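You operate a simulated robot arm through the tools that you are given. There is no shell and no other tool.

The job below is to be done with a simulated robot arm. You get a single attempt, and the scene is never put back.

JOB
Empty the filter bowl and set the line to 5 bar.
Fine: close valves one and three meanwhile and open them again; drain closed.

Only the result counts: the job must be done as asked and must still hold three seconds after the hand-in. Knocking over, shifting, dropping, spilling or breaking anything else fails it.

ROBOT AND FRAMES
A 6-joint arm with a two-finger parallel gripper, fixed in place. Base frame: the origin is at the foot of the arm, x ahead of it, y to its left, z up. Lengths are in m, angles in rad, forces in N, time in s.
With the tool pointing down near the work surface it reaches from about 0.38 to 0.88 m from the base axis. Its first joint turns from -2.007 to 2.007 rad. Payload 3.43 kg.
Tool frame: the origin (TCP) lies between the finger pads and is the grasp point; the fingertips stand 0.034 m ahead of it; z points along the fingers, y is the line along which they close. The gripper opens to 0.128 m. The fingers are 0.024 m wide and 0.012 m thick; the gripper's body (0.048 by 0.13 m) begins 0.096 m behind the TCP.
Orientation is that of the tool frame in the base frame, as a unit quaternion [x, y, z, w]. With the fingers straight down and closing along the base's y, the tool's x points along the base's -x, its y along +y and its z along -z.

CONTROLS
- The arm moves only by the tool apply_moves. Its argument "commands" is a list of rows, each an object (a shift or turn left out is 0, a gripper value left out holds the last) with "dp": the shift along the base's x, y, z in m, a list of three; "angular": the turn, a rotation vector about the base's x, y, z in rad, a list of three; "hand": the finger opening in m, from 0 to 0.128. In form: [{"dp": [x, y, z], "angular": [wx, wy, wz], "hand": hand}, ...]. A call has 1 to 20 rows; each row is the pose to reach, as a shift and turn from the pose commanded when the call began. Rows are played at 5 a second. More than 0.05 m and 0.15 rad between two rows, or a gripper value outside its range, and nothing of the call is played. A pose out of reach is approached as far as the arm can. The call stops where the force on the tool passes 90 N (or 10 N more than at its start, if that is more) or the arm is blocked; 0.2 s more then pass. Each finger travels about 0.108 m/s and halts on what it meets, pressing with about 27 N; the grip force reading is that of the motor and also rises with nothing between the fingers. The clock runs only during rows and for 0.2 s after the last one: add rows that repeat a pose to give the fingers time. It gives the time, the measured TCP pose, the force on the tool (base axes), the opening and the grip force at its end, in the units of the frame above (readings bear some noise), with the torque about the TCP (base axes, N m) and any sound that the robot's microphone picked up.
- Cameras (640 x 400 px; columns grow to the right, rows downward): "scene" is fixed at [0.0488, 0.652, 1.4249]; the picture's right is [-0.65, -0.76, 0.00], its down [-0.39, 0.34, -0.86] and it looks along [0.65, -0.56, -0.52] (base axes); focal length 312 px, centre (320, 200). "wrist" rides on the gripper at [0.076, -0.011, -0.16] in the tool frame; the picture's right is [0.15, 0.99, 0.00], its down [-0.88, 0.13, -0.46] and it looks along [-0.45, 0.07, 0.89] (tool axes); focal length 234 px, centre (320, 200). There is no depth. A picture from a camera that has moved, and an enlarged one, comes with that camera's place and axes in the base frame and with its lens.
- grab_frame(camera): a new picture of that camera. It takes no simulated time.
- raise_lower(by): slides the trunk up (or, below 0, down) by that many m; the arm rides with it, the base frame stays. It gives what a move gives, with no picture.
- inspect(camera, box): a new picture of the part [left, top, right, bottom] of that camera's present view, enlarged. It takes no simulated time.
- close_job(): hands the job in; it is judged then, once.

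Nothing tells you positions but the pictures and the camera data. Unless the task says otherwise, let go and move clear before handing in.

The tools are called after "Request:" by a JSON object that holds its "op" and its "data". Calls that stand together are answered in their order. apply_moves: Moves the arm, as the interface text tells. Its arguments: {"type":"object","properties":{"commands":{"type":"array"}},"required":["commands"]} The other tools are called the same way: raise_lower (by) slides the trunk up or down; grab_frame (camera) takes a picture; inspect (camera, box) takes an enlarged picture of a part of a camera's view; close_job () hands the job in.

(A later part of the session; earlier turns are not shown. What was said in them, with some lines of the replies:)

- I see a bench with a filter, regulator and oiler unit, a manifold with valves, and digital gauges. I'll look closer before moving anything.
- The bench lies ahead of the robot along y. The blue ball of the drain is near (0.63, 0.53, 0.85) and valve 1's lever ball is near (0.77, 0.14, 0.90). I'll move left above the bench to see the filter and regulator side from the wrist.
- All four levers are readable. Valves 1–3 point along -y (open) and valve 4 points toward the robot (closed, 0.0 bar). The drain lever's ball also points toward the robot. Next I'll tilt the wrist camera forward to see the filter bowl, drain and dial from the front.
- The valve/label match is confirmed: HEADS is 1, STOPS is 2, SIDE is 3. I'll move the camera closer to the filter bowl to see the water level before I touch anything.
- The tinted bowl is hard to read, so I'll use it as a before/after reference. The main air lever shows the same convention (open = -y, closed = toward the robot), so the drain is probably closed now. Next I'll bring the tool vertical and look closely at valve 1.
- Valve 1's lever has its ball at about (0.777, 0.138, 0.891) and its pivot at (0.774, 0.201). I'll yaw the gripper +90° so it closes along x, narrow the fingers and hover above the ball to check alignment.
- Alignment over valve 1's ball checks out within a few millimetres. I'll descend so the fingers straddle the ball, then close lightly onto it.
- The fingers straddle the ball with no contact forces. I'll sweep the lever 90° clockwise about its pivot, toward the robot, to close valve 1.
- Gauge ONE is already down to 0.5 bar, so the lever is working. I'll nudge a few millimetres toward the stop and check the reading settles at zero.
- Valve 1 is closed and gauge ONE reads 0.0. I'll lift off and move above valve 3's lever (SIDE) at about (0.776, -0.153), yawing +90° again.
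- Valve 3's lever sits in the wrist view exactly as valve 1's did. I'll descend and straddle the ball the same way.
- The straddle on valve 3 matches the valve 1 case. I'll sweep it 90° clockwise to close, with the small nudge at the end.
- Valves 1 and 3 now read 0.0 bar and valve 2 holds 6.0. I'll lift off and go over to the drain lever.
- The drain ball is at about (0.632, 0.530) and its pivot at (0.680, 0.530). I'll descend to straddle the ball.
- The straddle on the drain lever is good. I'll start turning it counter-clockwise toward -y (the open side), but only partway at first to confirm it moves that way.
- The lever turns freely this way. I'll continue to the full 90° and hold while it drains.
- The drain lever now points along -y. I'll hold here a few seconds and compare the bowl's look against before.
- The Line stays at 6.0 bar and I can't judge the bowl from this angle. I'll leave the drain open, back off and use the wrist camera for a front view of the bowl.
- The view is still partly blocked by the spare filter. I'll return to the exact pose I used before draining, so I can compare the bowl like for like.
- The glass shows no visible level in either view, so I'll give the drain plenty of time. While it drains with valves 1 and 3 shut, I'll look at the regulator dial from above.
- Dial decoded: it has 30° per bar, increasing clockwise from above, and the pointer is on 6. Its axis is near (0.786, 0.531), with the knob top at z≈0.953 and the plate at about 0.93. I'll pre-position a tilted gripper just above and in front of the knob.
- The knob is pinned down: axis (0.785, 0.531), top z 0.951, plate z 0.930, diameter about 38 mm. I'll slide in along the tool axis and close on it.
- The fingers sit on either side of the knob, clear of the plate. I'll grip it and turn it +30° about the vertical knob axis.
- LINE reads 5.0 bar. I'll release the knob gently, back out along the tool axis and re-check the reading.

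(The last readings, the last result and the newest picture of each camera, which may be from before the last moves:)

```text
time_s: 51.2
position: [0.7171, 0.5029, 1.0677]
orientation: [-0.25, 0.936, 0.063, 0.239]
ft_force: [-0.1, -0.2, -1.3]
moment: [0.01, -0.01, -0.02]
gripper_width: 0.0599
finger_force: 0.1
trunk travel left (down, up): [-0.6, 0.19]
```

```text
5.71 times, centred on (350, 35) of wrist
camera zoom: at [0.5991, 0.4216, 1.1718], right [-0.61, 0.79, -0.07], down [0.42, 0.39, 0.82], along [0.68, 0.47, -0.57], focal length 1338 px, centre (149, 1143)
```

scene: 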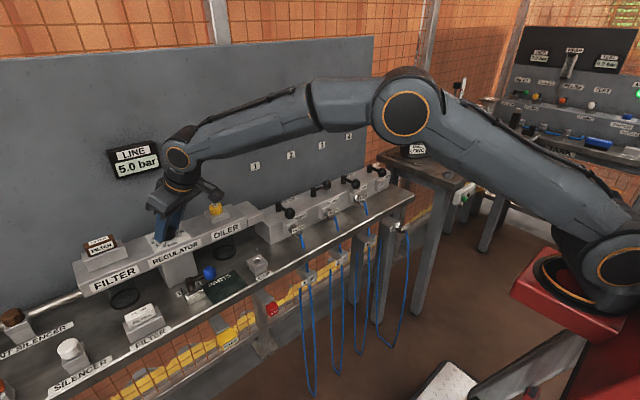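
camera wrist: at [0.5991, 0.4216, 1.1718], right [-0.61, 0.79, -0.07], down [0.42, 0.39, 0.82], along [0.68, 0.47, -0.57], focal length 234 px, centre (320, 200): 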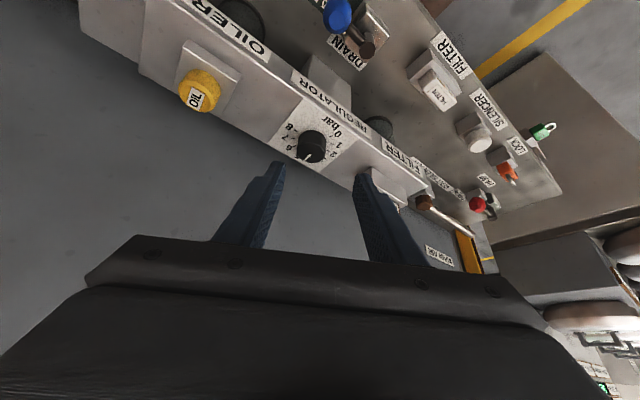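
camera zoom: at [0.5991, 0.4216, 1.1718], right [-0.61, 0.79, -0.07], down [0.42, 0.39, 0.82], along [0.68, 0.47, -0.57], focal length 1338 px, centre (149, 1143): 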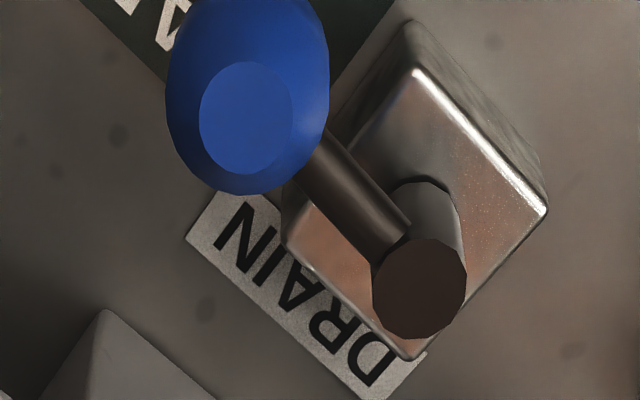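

LINE holds 5.0 and the pointer is on 5. The drain has been open for over 20 s. I'll straighten the tool and hover over the open drain lever, which gives it more drain time.

Request:
{"op": "apply_moves", "data": {"commands": [{"dp": [-0.01, -0.006, 0], "angular": [-0.0625, 0.10825, 0]}, {"dp": [-0.02, -0.012, 0], "angular": [-0.125, 0.2165, 0]}, {"dp": [-0.03, -0.018, -0.01], "angular": [-0.1875, 0.32475, 0]}, {"dp": [-0.0379, -0.022, -0.02], "angular": [-0.25, 0.433, 0]}, {"dp": [-0.0379, -0.022, -0.03], "angular": [-0.25, 0.433, 0]}]}}

Request:
{"op": "apply_moves", "data": {"commands": [{"dp": [0, 0, 0], "angular": [0, 0, 0.14]}, {"dp": [0, 0, 0], "angular": [0, 0, 0.28]}, {"dp": [0, 0, 0], "angular": [0, 0, 0.42]}, {"dp": [0, 0, 0], "angular": [0, 0, 0.56]}, {"dp": [0, 0, 0], "angular": [0, 0, 0.7]}, {"dp": [0, 0, 0], "angular": [0, 0, 0.84]}, {"dp": [0, 0, 0], "angular": [0, 0, 0.98]}, {"dp": [0, 0, -0.02], "angular": [0, 0, 1.0472]}, {"dp": [0, 0, -0.04], "angular": [0, 0, 1.0472]}, {"dp": [0, 0, -0.04], "angular": [0, 0, 1.0472]}, {"dp": [0, 0, -0.04], "angular": [0, 0, 1.0472]}, {"dp": [0, 0, -0.04], "angular": [0, 0, 1.0472]}, {"dp": [0, 0, -0.04], "angular": [0, 0, 1.0472]}, {"dp": [0, 0, -0.04], "angular": [0, 0, 1.0472]}, {"dp": [0, 0, -0.04], "angular": [0, 0, 1.0472]}, {"dp": [0, 0, -0.04], "angular": [0, 0, 1.0472]}, {"dp": [0, 0, -0.04], "angular": [0, 0, 1.0472]}, {"dp": [0, 0, -0.04], "angular": [0, 0, 1.0472]}]}}

Request:
{"op": "grab_frame", "data": {"camera": "wrist"}}

Request:
{"op": "grab_frame", "data": {"camera": "scene"}}

```text
time_s: 52.4
position: [0.68, 0.4821, 1.0379]
orientation: [-0.259, 0.966, 0.0, -0.001]
ft_force: [0.3, 0.1, 0.3]
moment: [-0.01, -0.01, 0.01]
gripper_width: 0.0598
finger_force: 0.1
trunk travel left (down, up): [-0.6, 0.19]
```

```text
time_s: 56.2
position: [0.6804, 0.4812, 0.9987]
orientation: [0.708, -0.707, -0.001, 0.0]
ft_force: [-0.3, -0.1, 0.2]
moment: [-0.01, 0.0, 0.01]
gripper_width: 0.0601
finger_force: 0.1
trunk travel left (down, up): [-0.6, 0.19]
```

```text
taken
camera wrist: at [0.6907, 0.4052, 1.1571], right [-0.99, -0.15, 0.0], down [-0.13, 0.88, 0.46], along [-0.07, 0.45, -0.89], focal length 234 px, centre (320, 200)
```

wrist: 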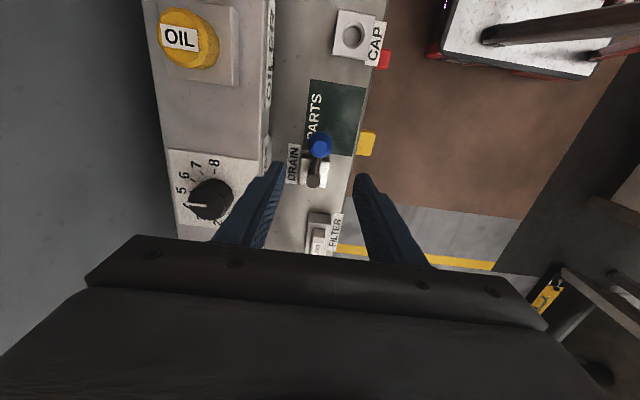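

```text
taken
```

scene: 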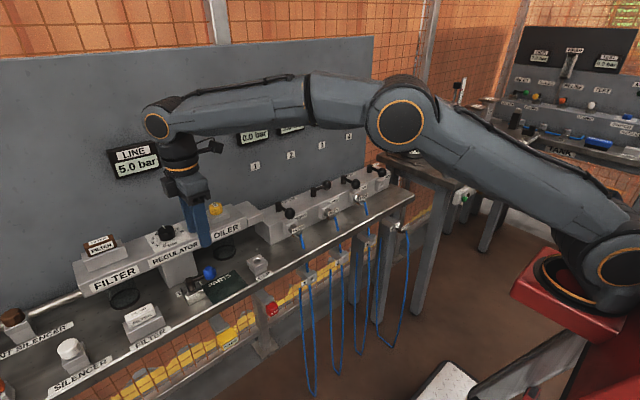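

The drain lever is centred between the fingers' lines in the view. I'll descend, straddle it and swing it back to the closed position.

Request:
{"op": "apply_moves", "data": {"commands": [{"dp": [0, 0, -0.03]}, {"dp": [0, 0, -0.06]}, {"dp": [0, 0, -0.09]}, {"dp": [0, 0, -0.11]}, {"dp": [0, 0, -0.1256]}, {"dp": [0, 0, -0.1256], "hand": 0.04}, {"dp": [0, 0, -0.1256], "hand": 0.04}, {"dp": [0, 0, -0.1256], "hand": 0.04}]}}

Request:
{"op": "grab_frame", "data": {"camera": "wrist"}}

```text
time_s: 58.0
position: [0.6801, 0.4806, 0.8738]
orientation: [-0.707, 0.707, 0.0, 0.001]
ft_force: [1.0, -0.6, 0.1]
moment: [-0.01, -0.01, 0.0]
gripper_width: 0.04
finger_force: 0.0
trunk travel left (down, up): [-0.6, 0.19]
```

```text
taken
camera wrist: at [0.6912, 0.4052, 1.032], right [-0.99, -0.15, 0.0], down [-0.13, 0.88, 0.46], along [-0.07, 0.45, -0.89], focal length 234 px, centre (320, 200)
```

wrist: 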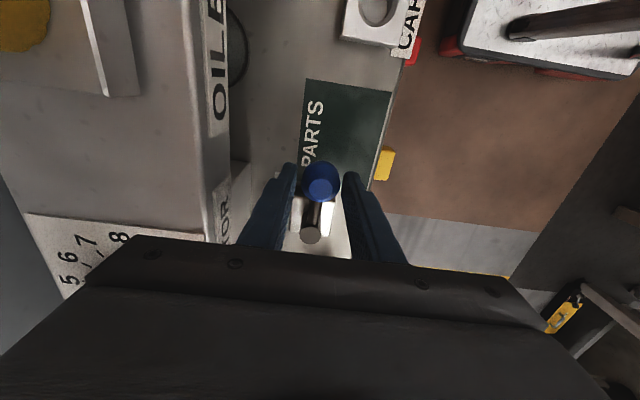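

Request:
{"op": "apply_moves", "data": {"commands": [{"dp": [0.004, 0, 0], "angular": [0, 0, 0.08]}, {"dp": [0.007, 0, 0], "angular": [0, 0, 0.12]}]}}

Request:
{"op": "inspect", "data": {"camera": "wrist", "box": [260, 140, 380, 250]}}

```text
time_s: 58.6
position: [0.6871, 0.4818, 0.8731]
orientation: [0.749, -0.663, -0.001, 0.002]
ft_force: [-1.7, 0.1, -0.4]
moment: [-0.04, 0.05, 0.04]
gripper_width: 0.0418
finger_force: 2.1
trunk travel left (down, up): [-0.6, 0.19]
```

```text
3.64 times, centred on (320, 195) of wrist
camera zoom: at [0.7067, 0.4074, 1.0317], right [-0.96, -0.27, 0.0], down [-0.24, 0.86, 0.46], along [-0.12, 0.44, -0.89], focal length 852 px, centre (320, 218)
```

zoom: 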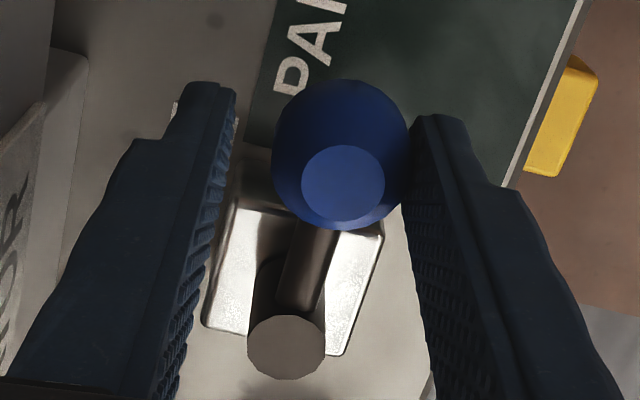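

The lever is stopped at -y, since the finger yielded rather than the lever moving. So its travel runs between -x and -y. Now I'll swing it back to closed.

Request:
{"op": "apply_moves", "data": {"commands": [{"dp": [-0.007, 0, 0], "angular": [0, 0, -0.12]}, {"dp": [-0.0138, 0.0005, 0], "angular": [0, 0, -0.2628]}, {"dp": [-0.0205, 0.0019, 0], "angular": [0, 0, -0.4056]}, {"dp": [-0.0269, 0.0043, 0], "angular": [0, 0, -0.5484]}, {"dp": [-0.0329, 0.0076, 0], "angular": [0, 0, -0.6912]}, {"dp": [-0.0384, 0.0117, 0], "angular": [0, 0, -0.834]}, {"dp": [-0.0433, 0.0166, 0], "angular": [0, 0, -0.9768]}, {"dp": [-0.0474, 0.0221, 0], "angular": [0, 0, -1.1196]}, {"dp": [-0.0507, 0.0281, 0], "angular": [0, 0, -1.2624]}, {"dp": [-0.0531, 0.0345, 0], "angular": [0, 0, -1.4052]}, {"dp": [-0.0545, 0.0412, 0], "angular": [0, 0, -1.548]}, {"dp": [-0.055, 0.048, 0], "angular": [0, 0, -1.6908]}, {"dp": [-0.055, 0.054, 0], "angular": [0, 0, -1.7908]}, {"dp": [-0.055, 0.055, 0], "angular": [0, 0, -1.8108]}]}}

Request:
{"op": "inspect", "data": {"camera": "wrist", "box": [260, 140, 380, 250]}}

Request:
{"op": "grab_frame", "data": {"camera": "scene"}}

```text
time_s: 61.6
position: [0.6332, 0.5368, 0.8727]
orientation: [0.061, 0.998, 0.0, -0.001]
ft_force: [-0.5, -5.3, -0.7]
moment: [-0.04, 0.02, 0.0]
gripper_width: 0.043
finger_force: 2.8
trunk travel left (down, up): [-0.6, 0.19]
```

```text
3.64 times, centred on (320, 195) of wrist
camera zoom: at [0.5565, 0.5331, 1.0319], right [-0.03, 1.0, 0.0], down [0.89, 0.02, 0.45], along [0.45, 0.01, -0.89], focal length 852 px, centre (320, 218)
```

zoom: 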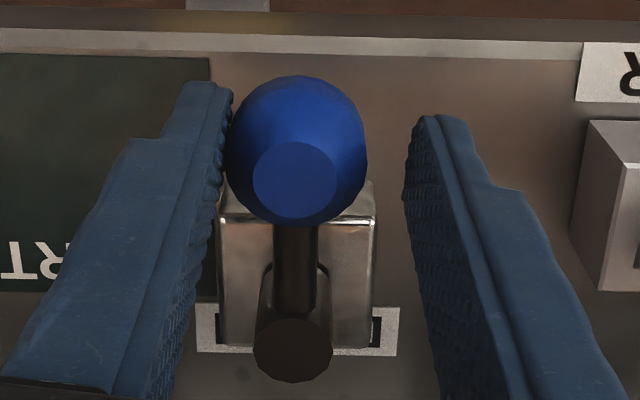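

```text
taken
```

scene: 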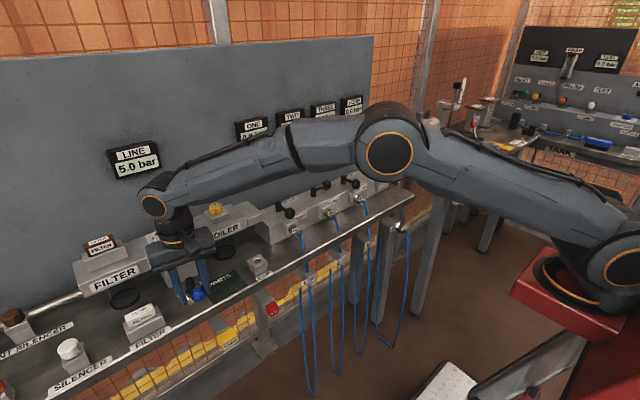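

The drain lever is back against its -x stop and LINE is steady at 5.0. I'll lift off and go to valve 1 (lever toward the robot, ball at about (0.711, 0.200)) to reopen it.

Request:
{"op": "apply_moves", "data": {"commands": [{"dp": [0, -0.007, 0], "angular": [0, 0, 0.12], "hand": 0.06}, {"dp": [0, -0.007, 0.02], "angular": [0, 0, 0.12], "hand": 0.06}, {"dp": [0, -0.007, 0.06], "angular": [0, 0, 0.12]}, {"dp": [0, -0.01, 0.1], "angular": [0, 0, 0.12]}, {"dp": [0.0, -0.03, 0.14], "angular": [0, 0, 0.12]}, {"dp": [0.01, -0.07, 0.15], "angular": [0, 0, 0.12]}, {"dp": [0.02, -0.11, 0.15], "angular": [0, 0, 0.12]}, {"dp": [0.03, -0.15, 0.15], "angular": [0, 0, 0.12]}, {"dp": [0.04, -0.19, 0.15], "angular": [0, 0, 0.12]}, {"dp": [0.05, -0.23, 0.15], "angular": [0, 0, 0.12]}, {"dp": [0.06, -0.27, 0.15], "angular": [0, 0, 0.12]}, {"dp": [0.07, -0.31, 0.15], "angular": [0, 0, 0.12]}, {"dp": [0.079, -0.337, 0.15], "angular": [0, 0, 0.12]}, {"dp": [0.079, -0.337, 0.15], "angular": [0, 0, 0.12]}]}}

Request:
{"op": "grab_frame", "data": {"camera": "wrist"}}

Request:
{"op": "inspect", "data": {"camera": "scene", "box": [140, 215, 240, 315]}}

```text
time_s: 64.6
position: [0.7115, 0.2022, 1.0229]
orientation: [0.0, 1.0, -0.001, 0.0]
ft_force: [0.8, -0.2, -0.2]
moment: [0.01, 0.0, 0.01]
gripper_width: 0.0599
finger_force: 0.1
trunk travel left (down, up): [-0.6, 0.19]
```

```text
taken
camera wrist: at [0.6354, 0.1906, 1.1819], right [-0.15, 0.99, 0.0], down [0.88, 0.13, 0.46], along [0.45, 0.07, -0.89], focal length 234 px, centre (320, 200)
```

wrist: 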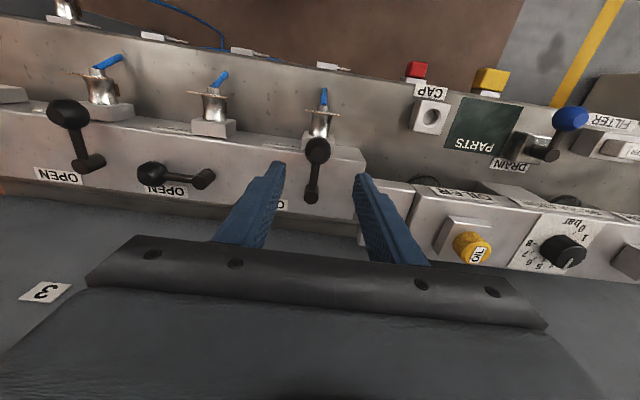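

```text
4.00 times, centred on (190, 265) of scene
camera zoom: at [0.0488, 0.652, 1.4249], right [-0.65, -0.76, 0.0], down [-0.39, 0.34, -0.86], along [0.65, -0.56, -0.52], focal length 1250 px, centre (840, -60)
```

zoom: 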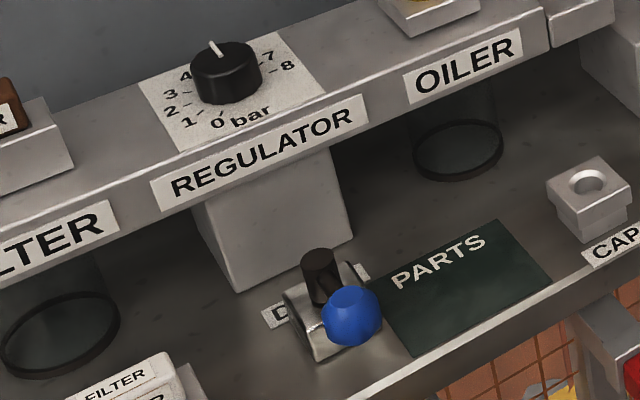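

Drain and dial both look right. I'll descend on valve 1's ball and swing it back counter-clockwise to open.

Request:
{"op": "apply_moves", "data": {"commands": [{"dp": [0, 0, -0.03]}, {"dp": [0, 0, -0.06]}, {"dp": [0, 0, -0.09]}, {"dp": [0, 0, -0.109]}, {"dp": [0, 0, -0.109], "hand": 0.038}, {"dp": [0, 0, -0.109], "hand": 0.038}, {"dp": [0, 0, -0.109], "hand": 0.038}]}}

Request:
{"op": "grab_frame", "data": {"camera": "wrist"}}

```text
time_s: 66.2
position: [0.7129, 0.2015, 0.9159]
orientation: [0.0, 1.0, 0.0, 0.0]
ft_force: [-0.2, -0.3, 0.2]
moment: [0.02, 0.02, -0.03]
gripper_width: 0.0379
finger_force: 0.0
trunk travel left (down, up): [-0.6, 0.19]
```

```text
taken
camera wrist: at [0.6364, 0.1896, 1.0744], right [-0.15, 0.99, 0.0], down [0.88, 0.13, 0.46], along [0.45, 0.07, -0.89], focal length 234 px, centre (320, 200)
```

wrist: 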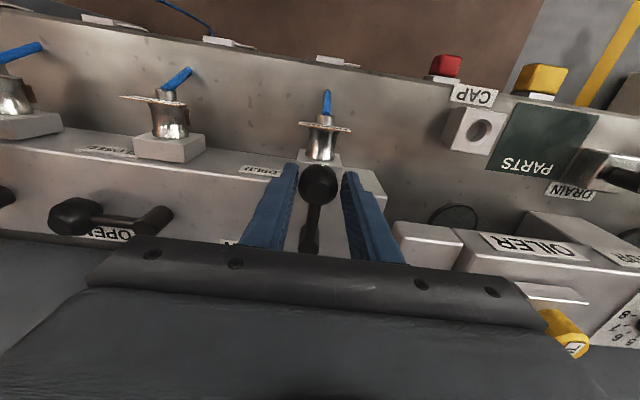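

Request:
{"op": "apply_moves", "data": {"commands": [{"dp": [0.0006, -0.0088, 0], "angular": [0, 0, 0.1428]}, {"dp": [0.0025, -0.0175, 0], "angular": [0, 0, 0.2856]}, {"dp": [0.0056, -0.0258, 0], "angular": [0, 0, 0.4284]}, {"dp": [0.0098, -0.0335, 0], "angular": [0, 0, 0.5712]}, {"dp": [0.0151, -0.0406, 0], "angular": [0, 0, 0.714]}, {"dp": [0.0214, -0.0469, 0], "angular": [0, 0, 0.8568]}, {"dp": [0.0285, -0.0522, 0], "angular": [0, 0, 0.9996]}, {"dp": [0.0362, -0.0564, 0], "angular": [0, 0, 1.1424]}, {"dp": [0.0445, -0.0595, 0], "angular": [0, 0, 1.2852]}, {"dp": [0.0532, -0.0614, 0], "angular": [0, 0, 1.428]}, {"dp": [0.062, -0.062, 0], "angular": [0, 0, 1.5708]}, {"dp": [0.069, -0.062, 0], "angular": [0, 0, 1.68]}, {"dp": [0.069, -0.062, 0], "angular": [0, 0, 1.68]}, {"dp": [0.0645, -0.062, 0], "angular": [0, 0, 1.5708]}]}}

Request:
{"op": "grab_frame", "data": {"camera": "wrist"}}

Request:
{"op": "grab_frame", "data": {"camera": "scene"}}

```text
time_s: 69.2
position: [0.7767, 0.1379, 0.9145]
orientation: [-0.707, 0.707, -0.001, 0.001]
ft_force: [-0.9, 0.1, -0.1]
moment: [0.03, 0.01, 0.02]
gripper_width: 0.038
finger_force: 0.0
trunk travel left (down, up): [-0.6, 0.19]
```

```text
taken
camera wrist: at [0.7879, 0.0616, 1.0736], right [-0.99, -0.15, 0.0], down [-0.13, 0.88, 0.46], along [-0.07, 0.45, -0.89], focal length 234 px, centre (320, 200)
```

wrist: 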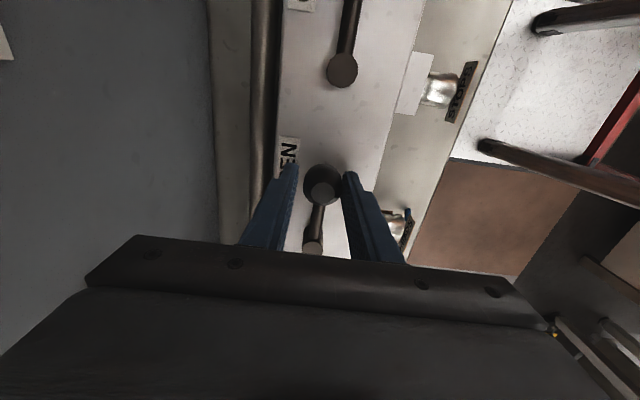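

```text
taken
```

scene: 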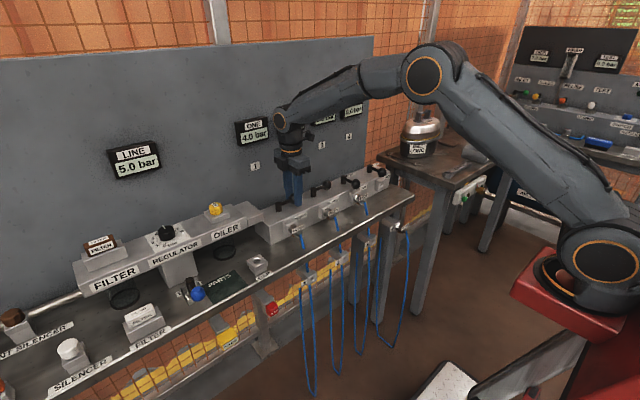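

ONE is climbing (4.0 bar and rising). Next I'll lift off and move to valve 3 at about (0.711, -0.090), yawing back to 0.

Request:
{"op": "apply_moves", "data": {"commands": [{"dp": [0, 0, 0.0], "hand": 0.06}, {"dp": [0, 0, 0.03], "hand": 0.06}, {"dp": [0, 0, 0.07]}, {"dp": [0, 0, 0.109]}, {"dp": [-0.005, -0.02, 0.109], "angular": [0, 0, -0.1428]}, {"dp": [-0.01, -0.04, 0.109], "angular": [0, 0, -0.2856]}, {"dp": [-0.015, -0.06, 0.109], "angular": [0, 0, -0.4284]}, {"dp": [-0.02, -0.08, 0.109], "angular": [0, 0, -0.5712]}, {"dp": [-0.025, -0.1, 0.109], "angular": [0, 0, -0.714]}, {"dp": [-0.03, -0.12, 0.109], "angular": [0, 0, -0.8568]}, {"dp": [-0.035, -0.14, 0.109], "angular": [0, 0, -0.9996]}, {"dp": [-0.042, -0.165, 0.109], "angular": [0, 0, -1.1424]}, {"dp": [-0.05, -0.19, 0.109], "angular": [0, 0, -1.2852]}, {"dp": [-0.058, -0.21, 0.109], "angular": [0, 0, -1.428]}, {"dp": [-0.0648, -0.2282, 0.109], "angular": [0, 0, -1.5708]}, {"dp": [-0.0648, -0.2282, 0.109], "angular": [0, 0, -1.5708]}]}}

Request:
{"op": "grab_frame", "data": {"camera": "wrist"}}

Request:
{"op": "inspect", "data": {"camera": "scene", "box": [220, 90, 390, 230]}}

```text
time_s: 72.6
position: [0.7114, -0.0898, 1.0235]
orientation: [0.001, 1.0, 0.0, 0.001]
ft_force: [0.2, -0.6, 0.1]
moment: [-0.02, 0.02, -0.01]
gripper_width: 0.0601
finger_force: 0.1
trunk travel left (down, up): [-0.6, 0.19]
```

```text
taken
camera wrist: at [0.6354, -0.1018, 1.1825], right [-0.15, 0.99, 0.0], down [0.88, 0.13, 0.46], along [0.45, 0.07, -0.89], focal length 234 px, centre (320, 200)
```

wrist: 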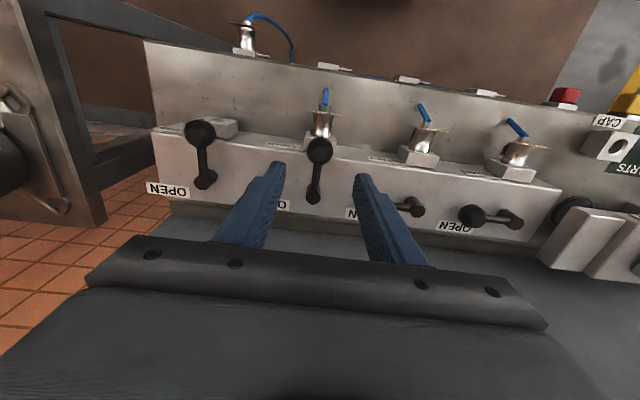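

```text
2.86 times, centred on (305, 160) of scene
camera zoom: at [0.0488, 0.652, 1.4249], right [-0.65, -0.76, 0.0], down [-0.39, 0.34, -0.86], along [0.65, -0.56, -0.52], focal length 893 px, centre (363, 314)
```

zoom: 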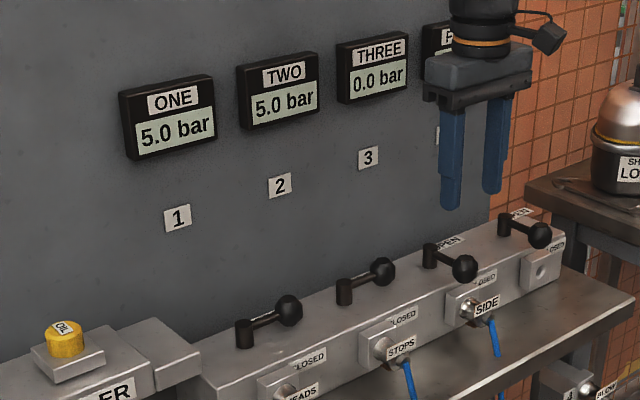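

ONE and TWO both read 5.0 bar. I'll descend on valve 3's ball and swing it open the same way.

Request:
{"op": "apply_moves", "data": {"commands": [{"dp": [0, 0, -0.03]}, {"dp": [0, 0, -0.06]}, {"dp": [0, 0, -0.09]}, {"dp": [0, 0, -0.109]}, {"dp": [0, 0, -0.109], "hand": 0.038}, {"dp": [0, 0, -0.109], "hand": 0.038}, {"dp": [0, 0, -0.109], "hand": 0.038}]}}

Request:
{"op": "grab_frame", "data": {"camera": "wrist"}}

```text
time_s: 74.2
position: [0.7116, -0.0904, 0.9131]
orientation: [0.001, 1.0, -0.001, -0.001]
ft_force: [0.3, -0.4, -0.2]
moment: [0.0, 0.06, -0.01]
gripper_width: 0.038
finger_force: 0.1
trunk travel left (down, up): [-0.6, 0.19]
```

```text
taken
camera wrist: at [0.6354, -0.1017, 1.0727], right [-0.15, 0.99, 0.0], down [0.88, 0.13, 0.46], along [0.45, 0.07, -0.89], focal length 234 px, centre (320, 200)
```

wrist: 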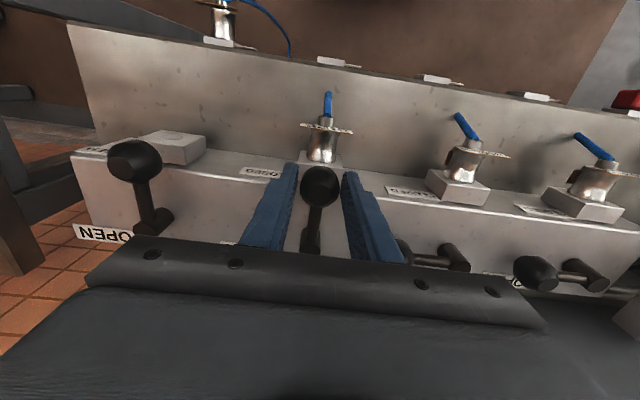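

Request:
{"op": "apply_moves", "data": {"commands": [{"dp": [0.0006, -0.0088, 0], "angular": [0, 0, 0.1428]}, {"dp": [0.0025, -0.0175, 0], "angular": [0, 0, 0.2856]}, {"dp": [0.0056, -0.0258, 0], "angular": [0, 0, 0.4284]}, {"dp": [0.0098, -0.0335, 0], "angular": [0, 0, 0.5712]}, {"dp": [0.0151, -0.0406, 0], "angular": [0, 0, 0.714]}, {"dp": [0.0214, -0.0469, 0], "angular": [0, 0, 0.8568]}, {"dp": [0.0285, -0.0522, 0], "angular": [0, 0, 0.9996]}, {"dp": [0.0362, -0.0564, 0], "angular": [0, 0, 1.1424]}, {"dp": [0.0445, -0.0595, 0], "angular": [0, 0, 1.2852]}, {"dp": [0.0532, -0.0614, 0], "angular": [0, 0, 1.428]}, {"dp": [0.062, -0.062, 0], "angular": [0, 0, 1.5708]}, {"dp": [0.069, -0.062, 0], "angular": [0, 0, 1.68]}, {"dp": [0.069, -0.062, 0], "angular": [0, 0, 1.68]}, {"dp": [0.0645, -0.062, 0], "angular": [0, 0, 1.5708]}]}}

Request:
{"op": "apply_moves", "data": {"commands": [{"dp": [0, 0, 0.0], "hand": 0.06}, {"dp": [0, 0, 0.03], "hand": 0.06}, {"dp": [0, 0, 0.07]}, {"dp": [-0.01, 0, 0.11]}, {"dp": [-0.04, 0, 0.15]}, {"dp": [-0.08, 0, 0.18]}, {"dp": [-0.12, 0, 0.2]}, {"dp": [-0.16, 0, 0.22]}, {"dp": [-0.2, 0, 0.24]}, {"dp": [-0.24, -0.02, 0.26]}, {"dp": [-0.28, -0.04, 0.28]}, {"dp": [-0.28, -0.04, 0.28]}]}}

Request:
{"op": "grab_frame", "data": {"camera": "scene"}}

Request:
{"op": "inspect", "data": {"camera": "scene", "box": [220, 80, 400, 230]}}

Request:
{"op": "inspect", "data": {"camera": "scene", "box": [60, 130, 260, 320]}}

```text
time_s: 77.2
position: [0.7773, -0.1506, 0.9146]
orientation: [0.708, -0.707, 0.001, -0.001]
ft_force: [-0.7, 0.8, 0.8]
moment: [-0.02, 0.04, 0.01]
gripper_width: 0.0381
finger_force: 0.1
trunk travel left (down, up): [-0.6, 0.19]
```

```text
time_s: 79.8
position: [0.4951, -0.1915, 1.1956]
orientation: [-0.707, 0.708, 0.001, 0.0]
ft_force: [0.1, -0.2, 0.0]
moment: [-0.02, 0.03, 0.0]
gripper_width: 0.06
finger_force: 0.1
trunk travel left (down, up): [-0.6, 0.19]
```

```text
taken
```

scene: 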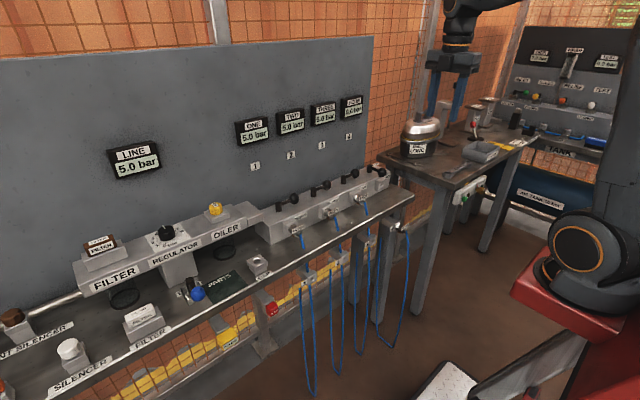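

```text
2.67 times, centred on (310, 155) of scene
camera zoom: at [0.0488, 0.652, 1.4249], right [-0.65, -0.76, 0.0], down [-0.39, 0.34, -0.86], along [0.65, -0.56, -0.52], focal length 833 px, centre (347, 320)
```

zoom: 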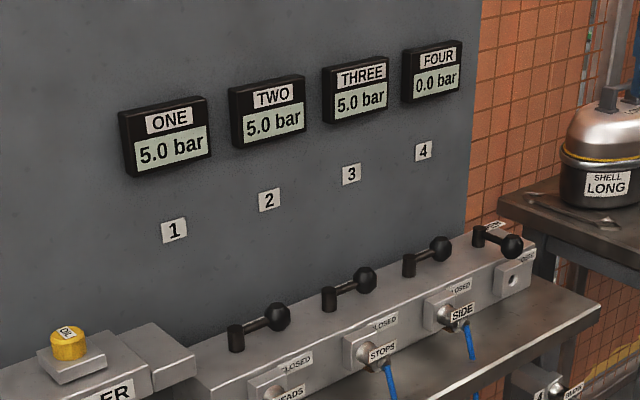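

```text
2.11 times, centred on (160, 225) of scene
camera zoom: at [0.0488, 0.652, 1.4249], right [-0.65, -0.76, 0.0], down [-0.39, 0.34, -0.86], along [0.65, -0.56, -0.52], focal length 658 px, centre (657, 147)
```

zoom: 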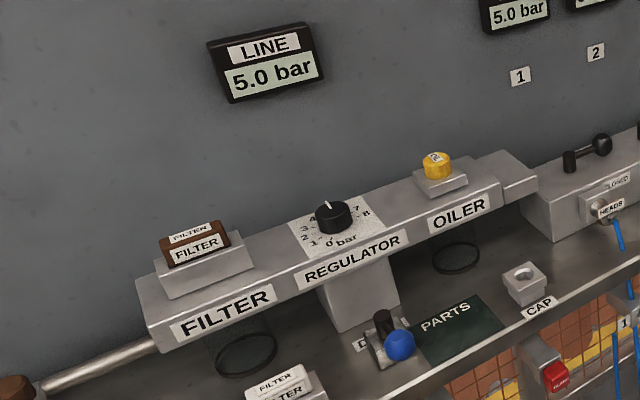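

Request:
{"op": "inspect", "data": {"camera": "scene", "box": [60, 195, 240, 315]}}

Request:
{"op": "inspect", "data": {"camera": "scene", "box": [95, 265, 155, 315]}}

```text
3.33 times, centred on (150, 255) of scene
camera zoom: at [0.0488, 0.652, 1.4249], right [-0.65, -0.76, 0.0], down [-0.39, 0.34, -0.86], along [0.65, -0.56, -0.52], focal length 1042 px, centre (887, 17)
```

zoom: 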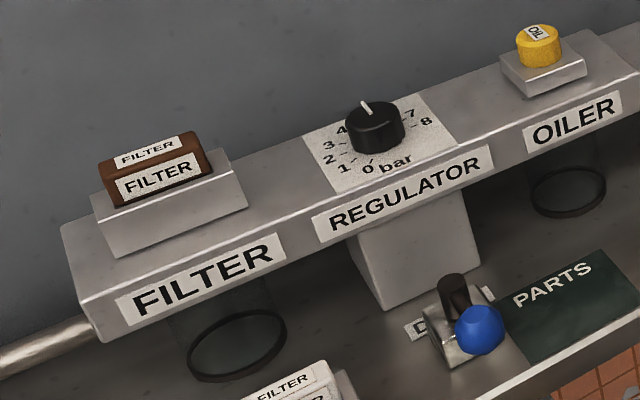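

```text
8.00 times, centred on (125, 290) of scene
camera zoom: at [0.0488, 0.652, 1.4249], right [-0.65, -0.76, 0.0], down [-0.39, 0.34, -0.86], along [0.65, -0.56, -0.52], focal length 2500 px, centre (1880, -520)
```

zoom: 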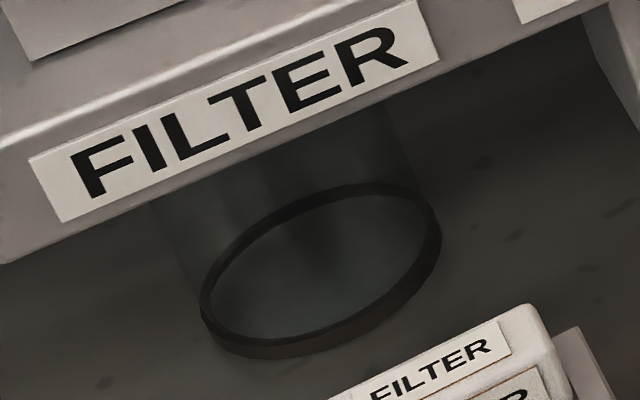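

The bowl looks clear and the drain is back at its closed stop after about 27 s open. The glass never showed a water level, so emptiness rests on that drain time. LINE, ONE, TWO and THREE all read 5.0 bar, valve 4 is unchanged, and the arm is clear. I'm handing in.

Request:
{"op": "close_job", "data": {}}

```text
The job is handed in.
```

I drained the filter bowl and set the line to 5 bar, but I couldn't confirm by eye that the bowl is empty. The glass showed no water level before or after draining. I left the drain open for about 27 seconds and assumed that was enough.

| Item | State at hand-in |
|---|---|
| Line | 5.0 bar, regulator pointer on 5 |
| Valves one and three | Closed before draining (gauges fell to 0.0), then reopened; both read 5.0 bar |
| Valve two | Left open throughout; now reads 5.0 bar |
| Valve four | Left closed; reads 0.0 bar |
| Drain | Closed, lever back against its stop |

I set the regulator while the drain was still open. The line stayed at 5.0 bar after I closed the drain and reopened the valves.

I didn't see anything else move, spill or break, and the arm is clear of the bench.
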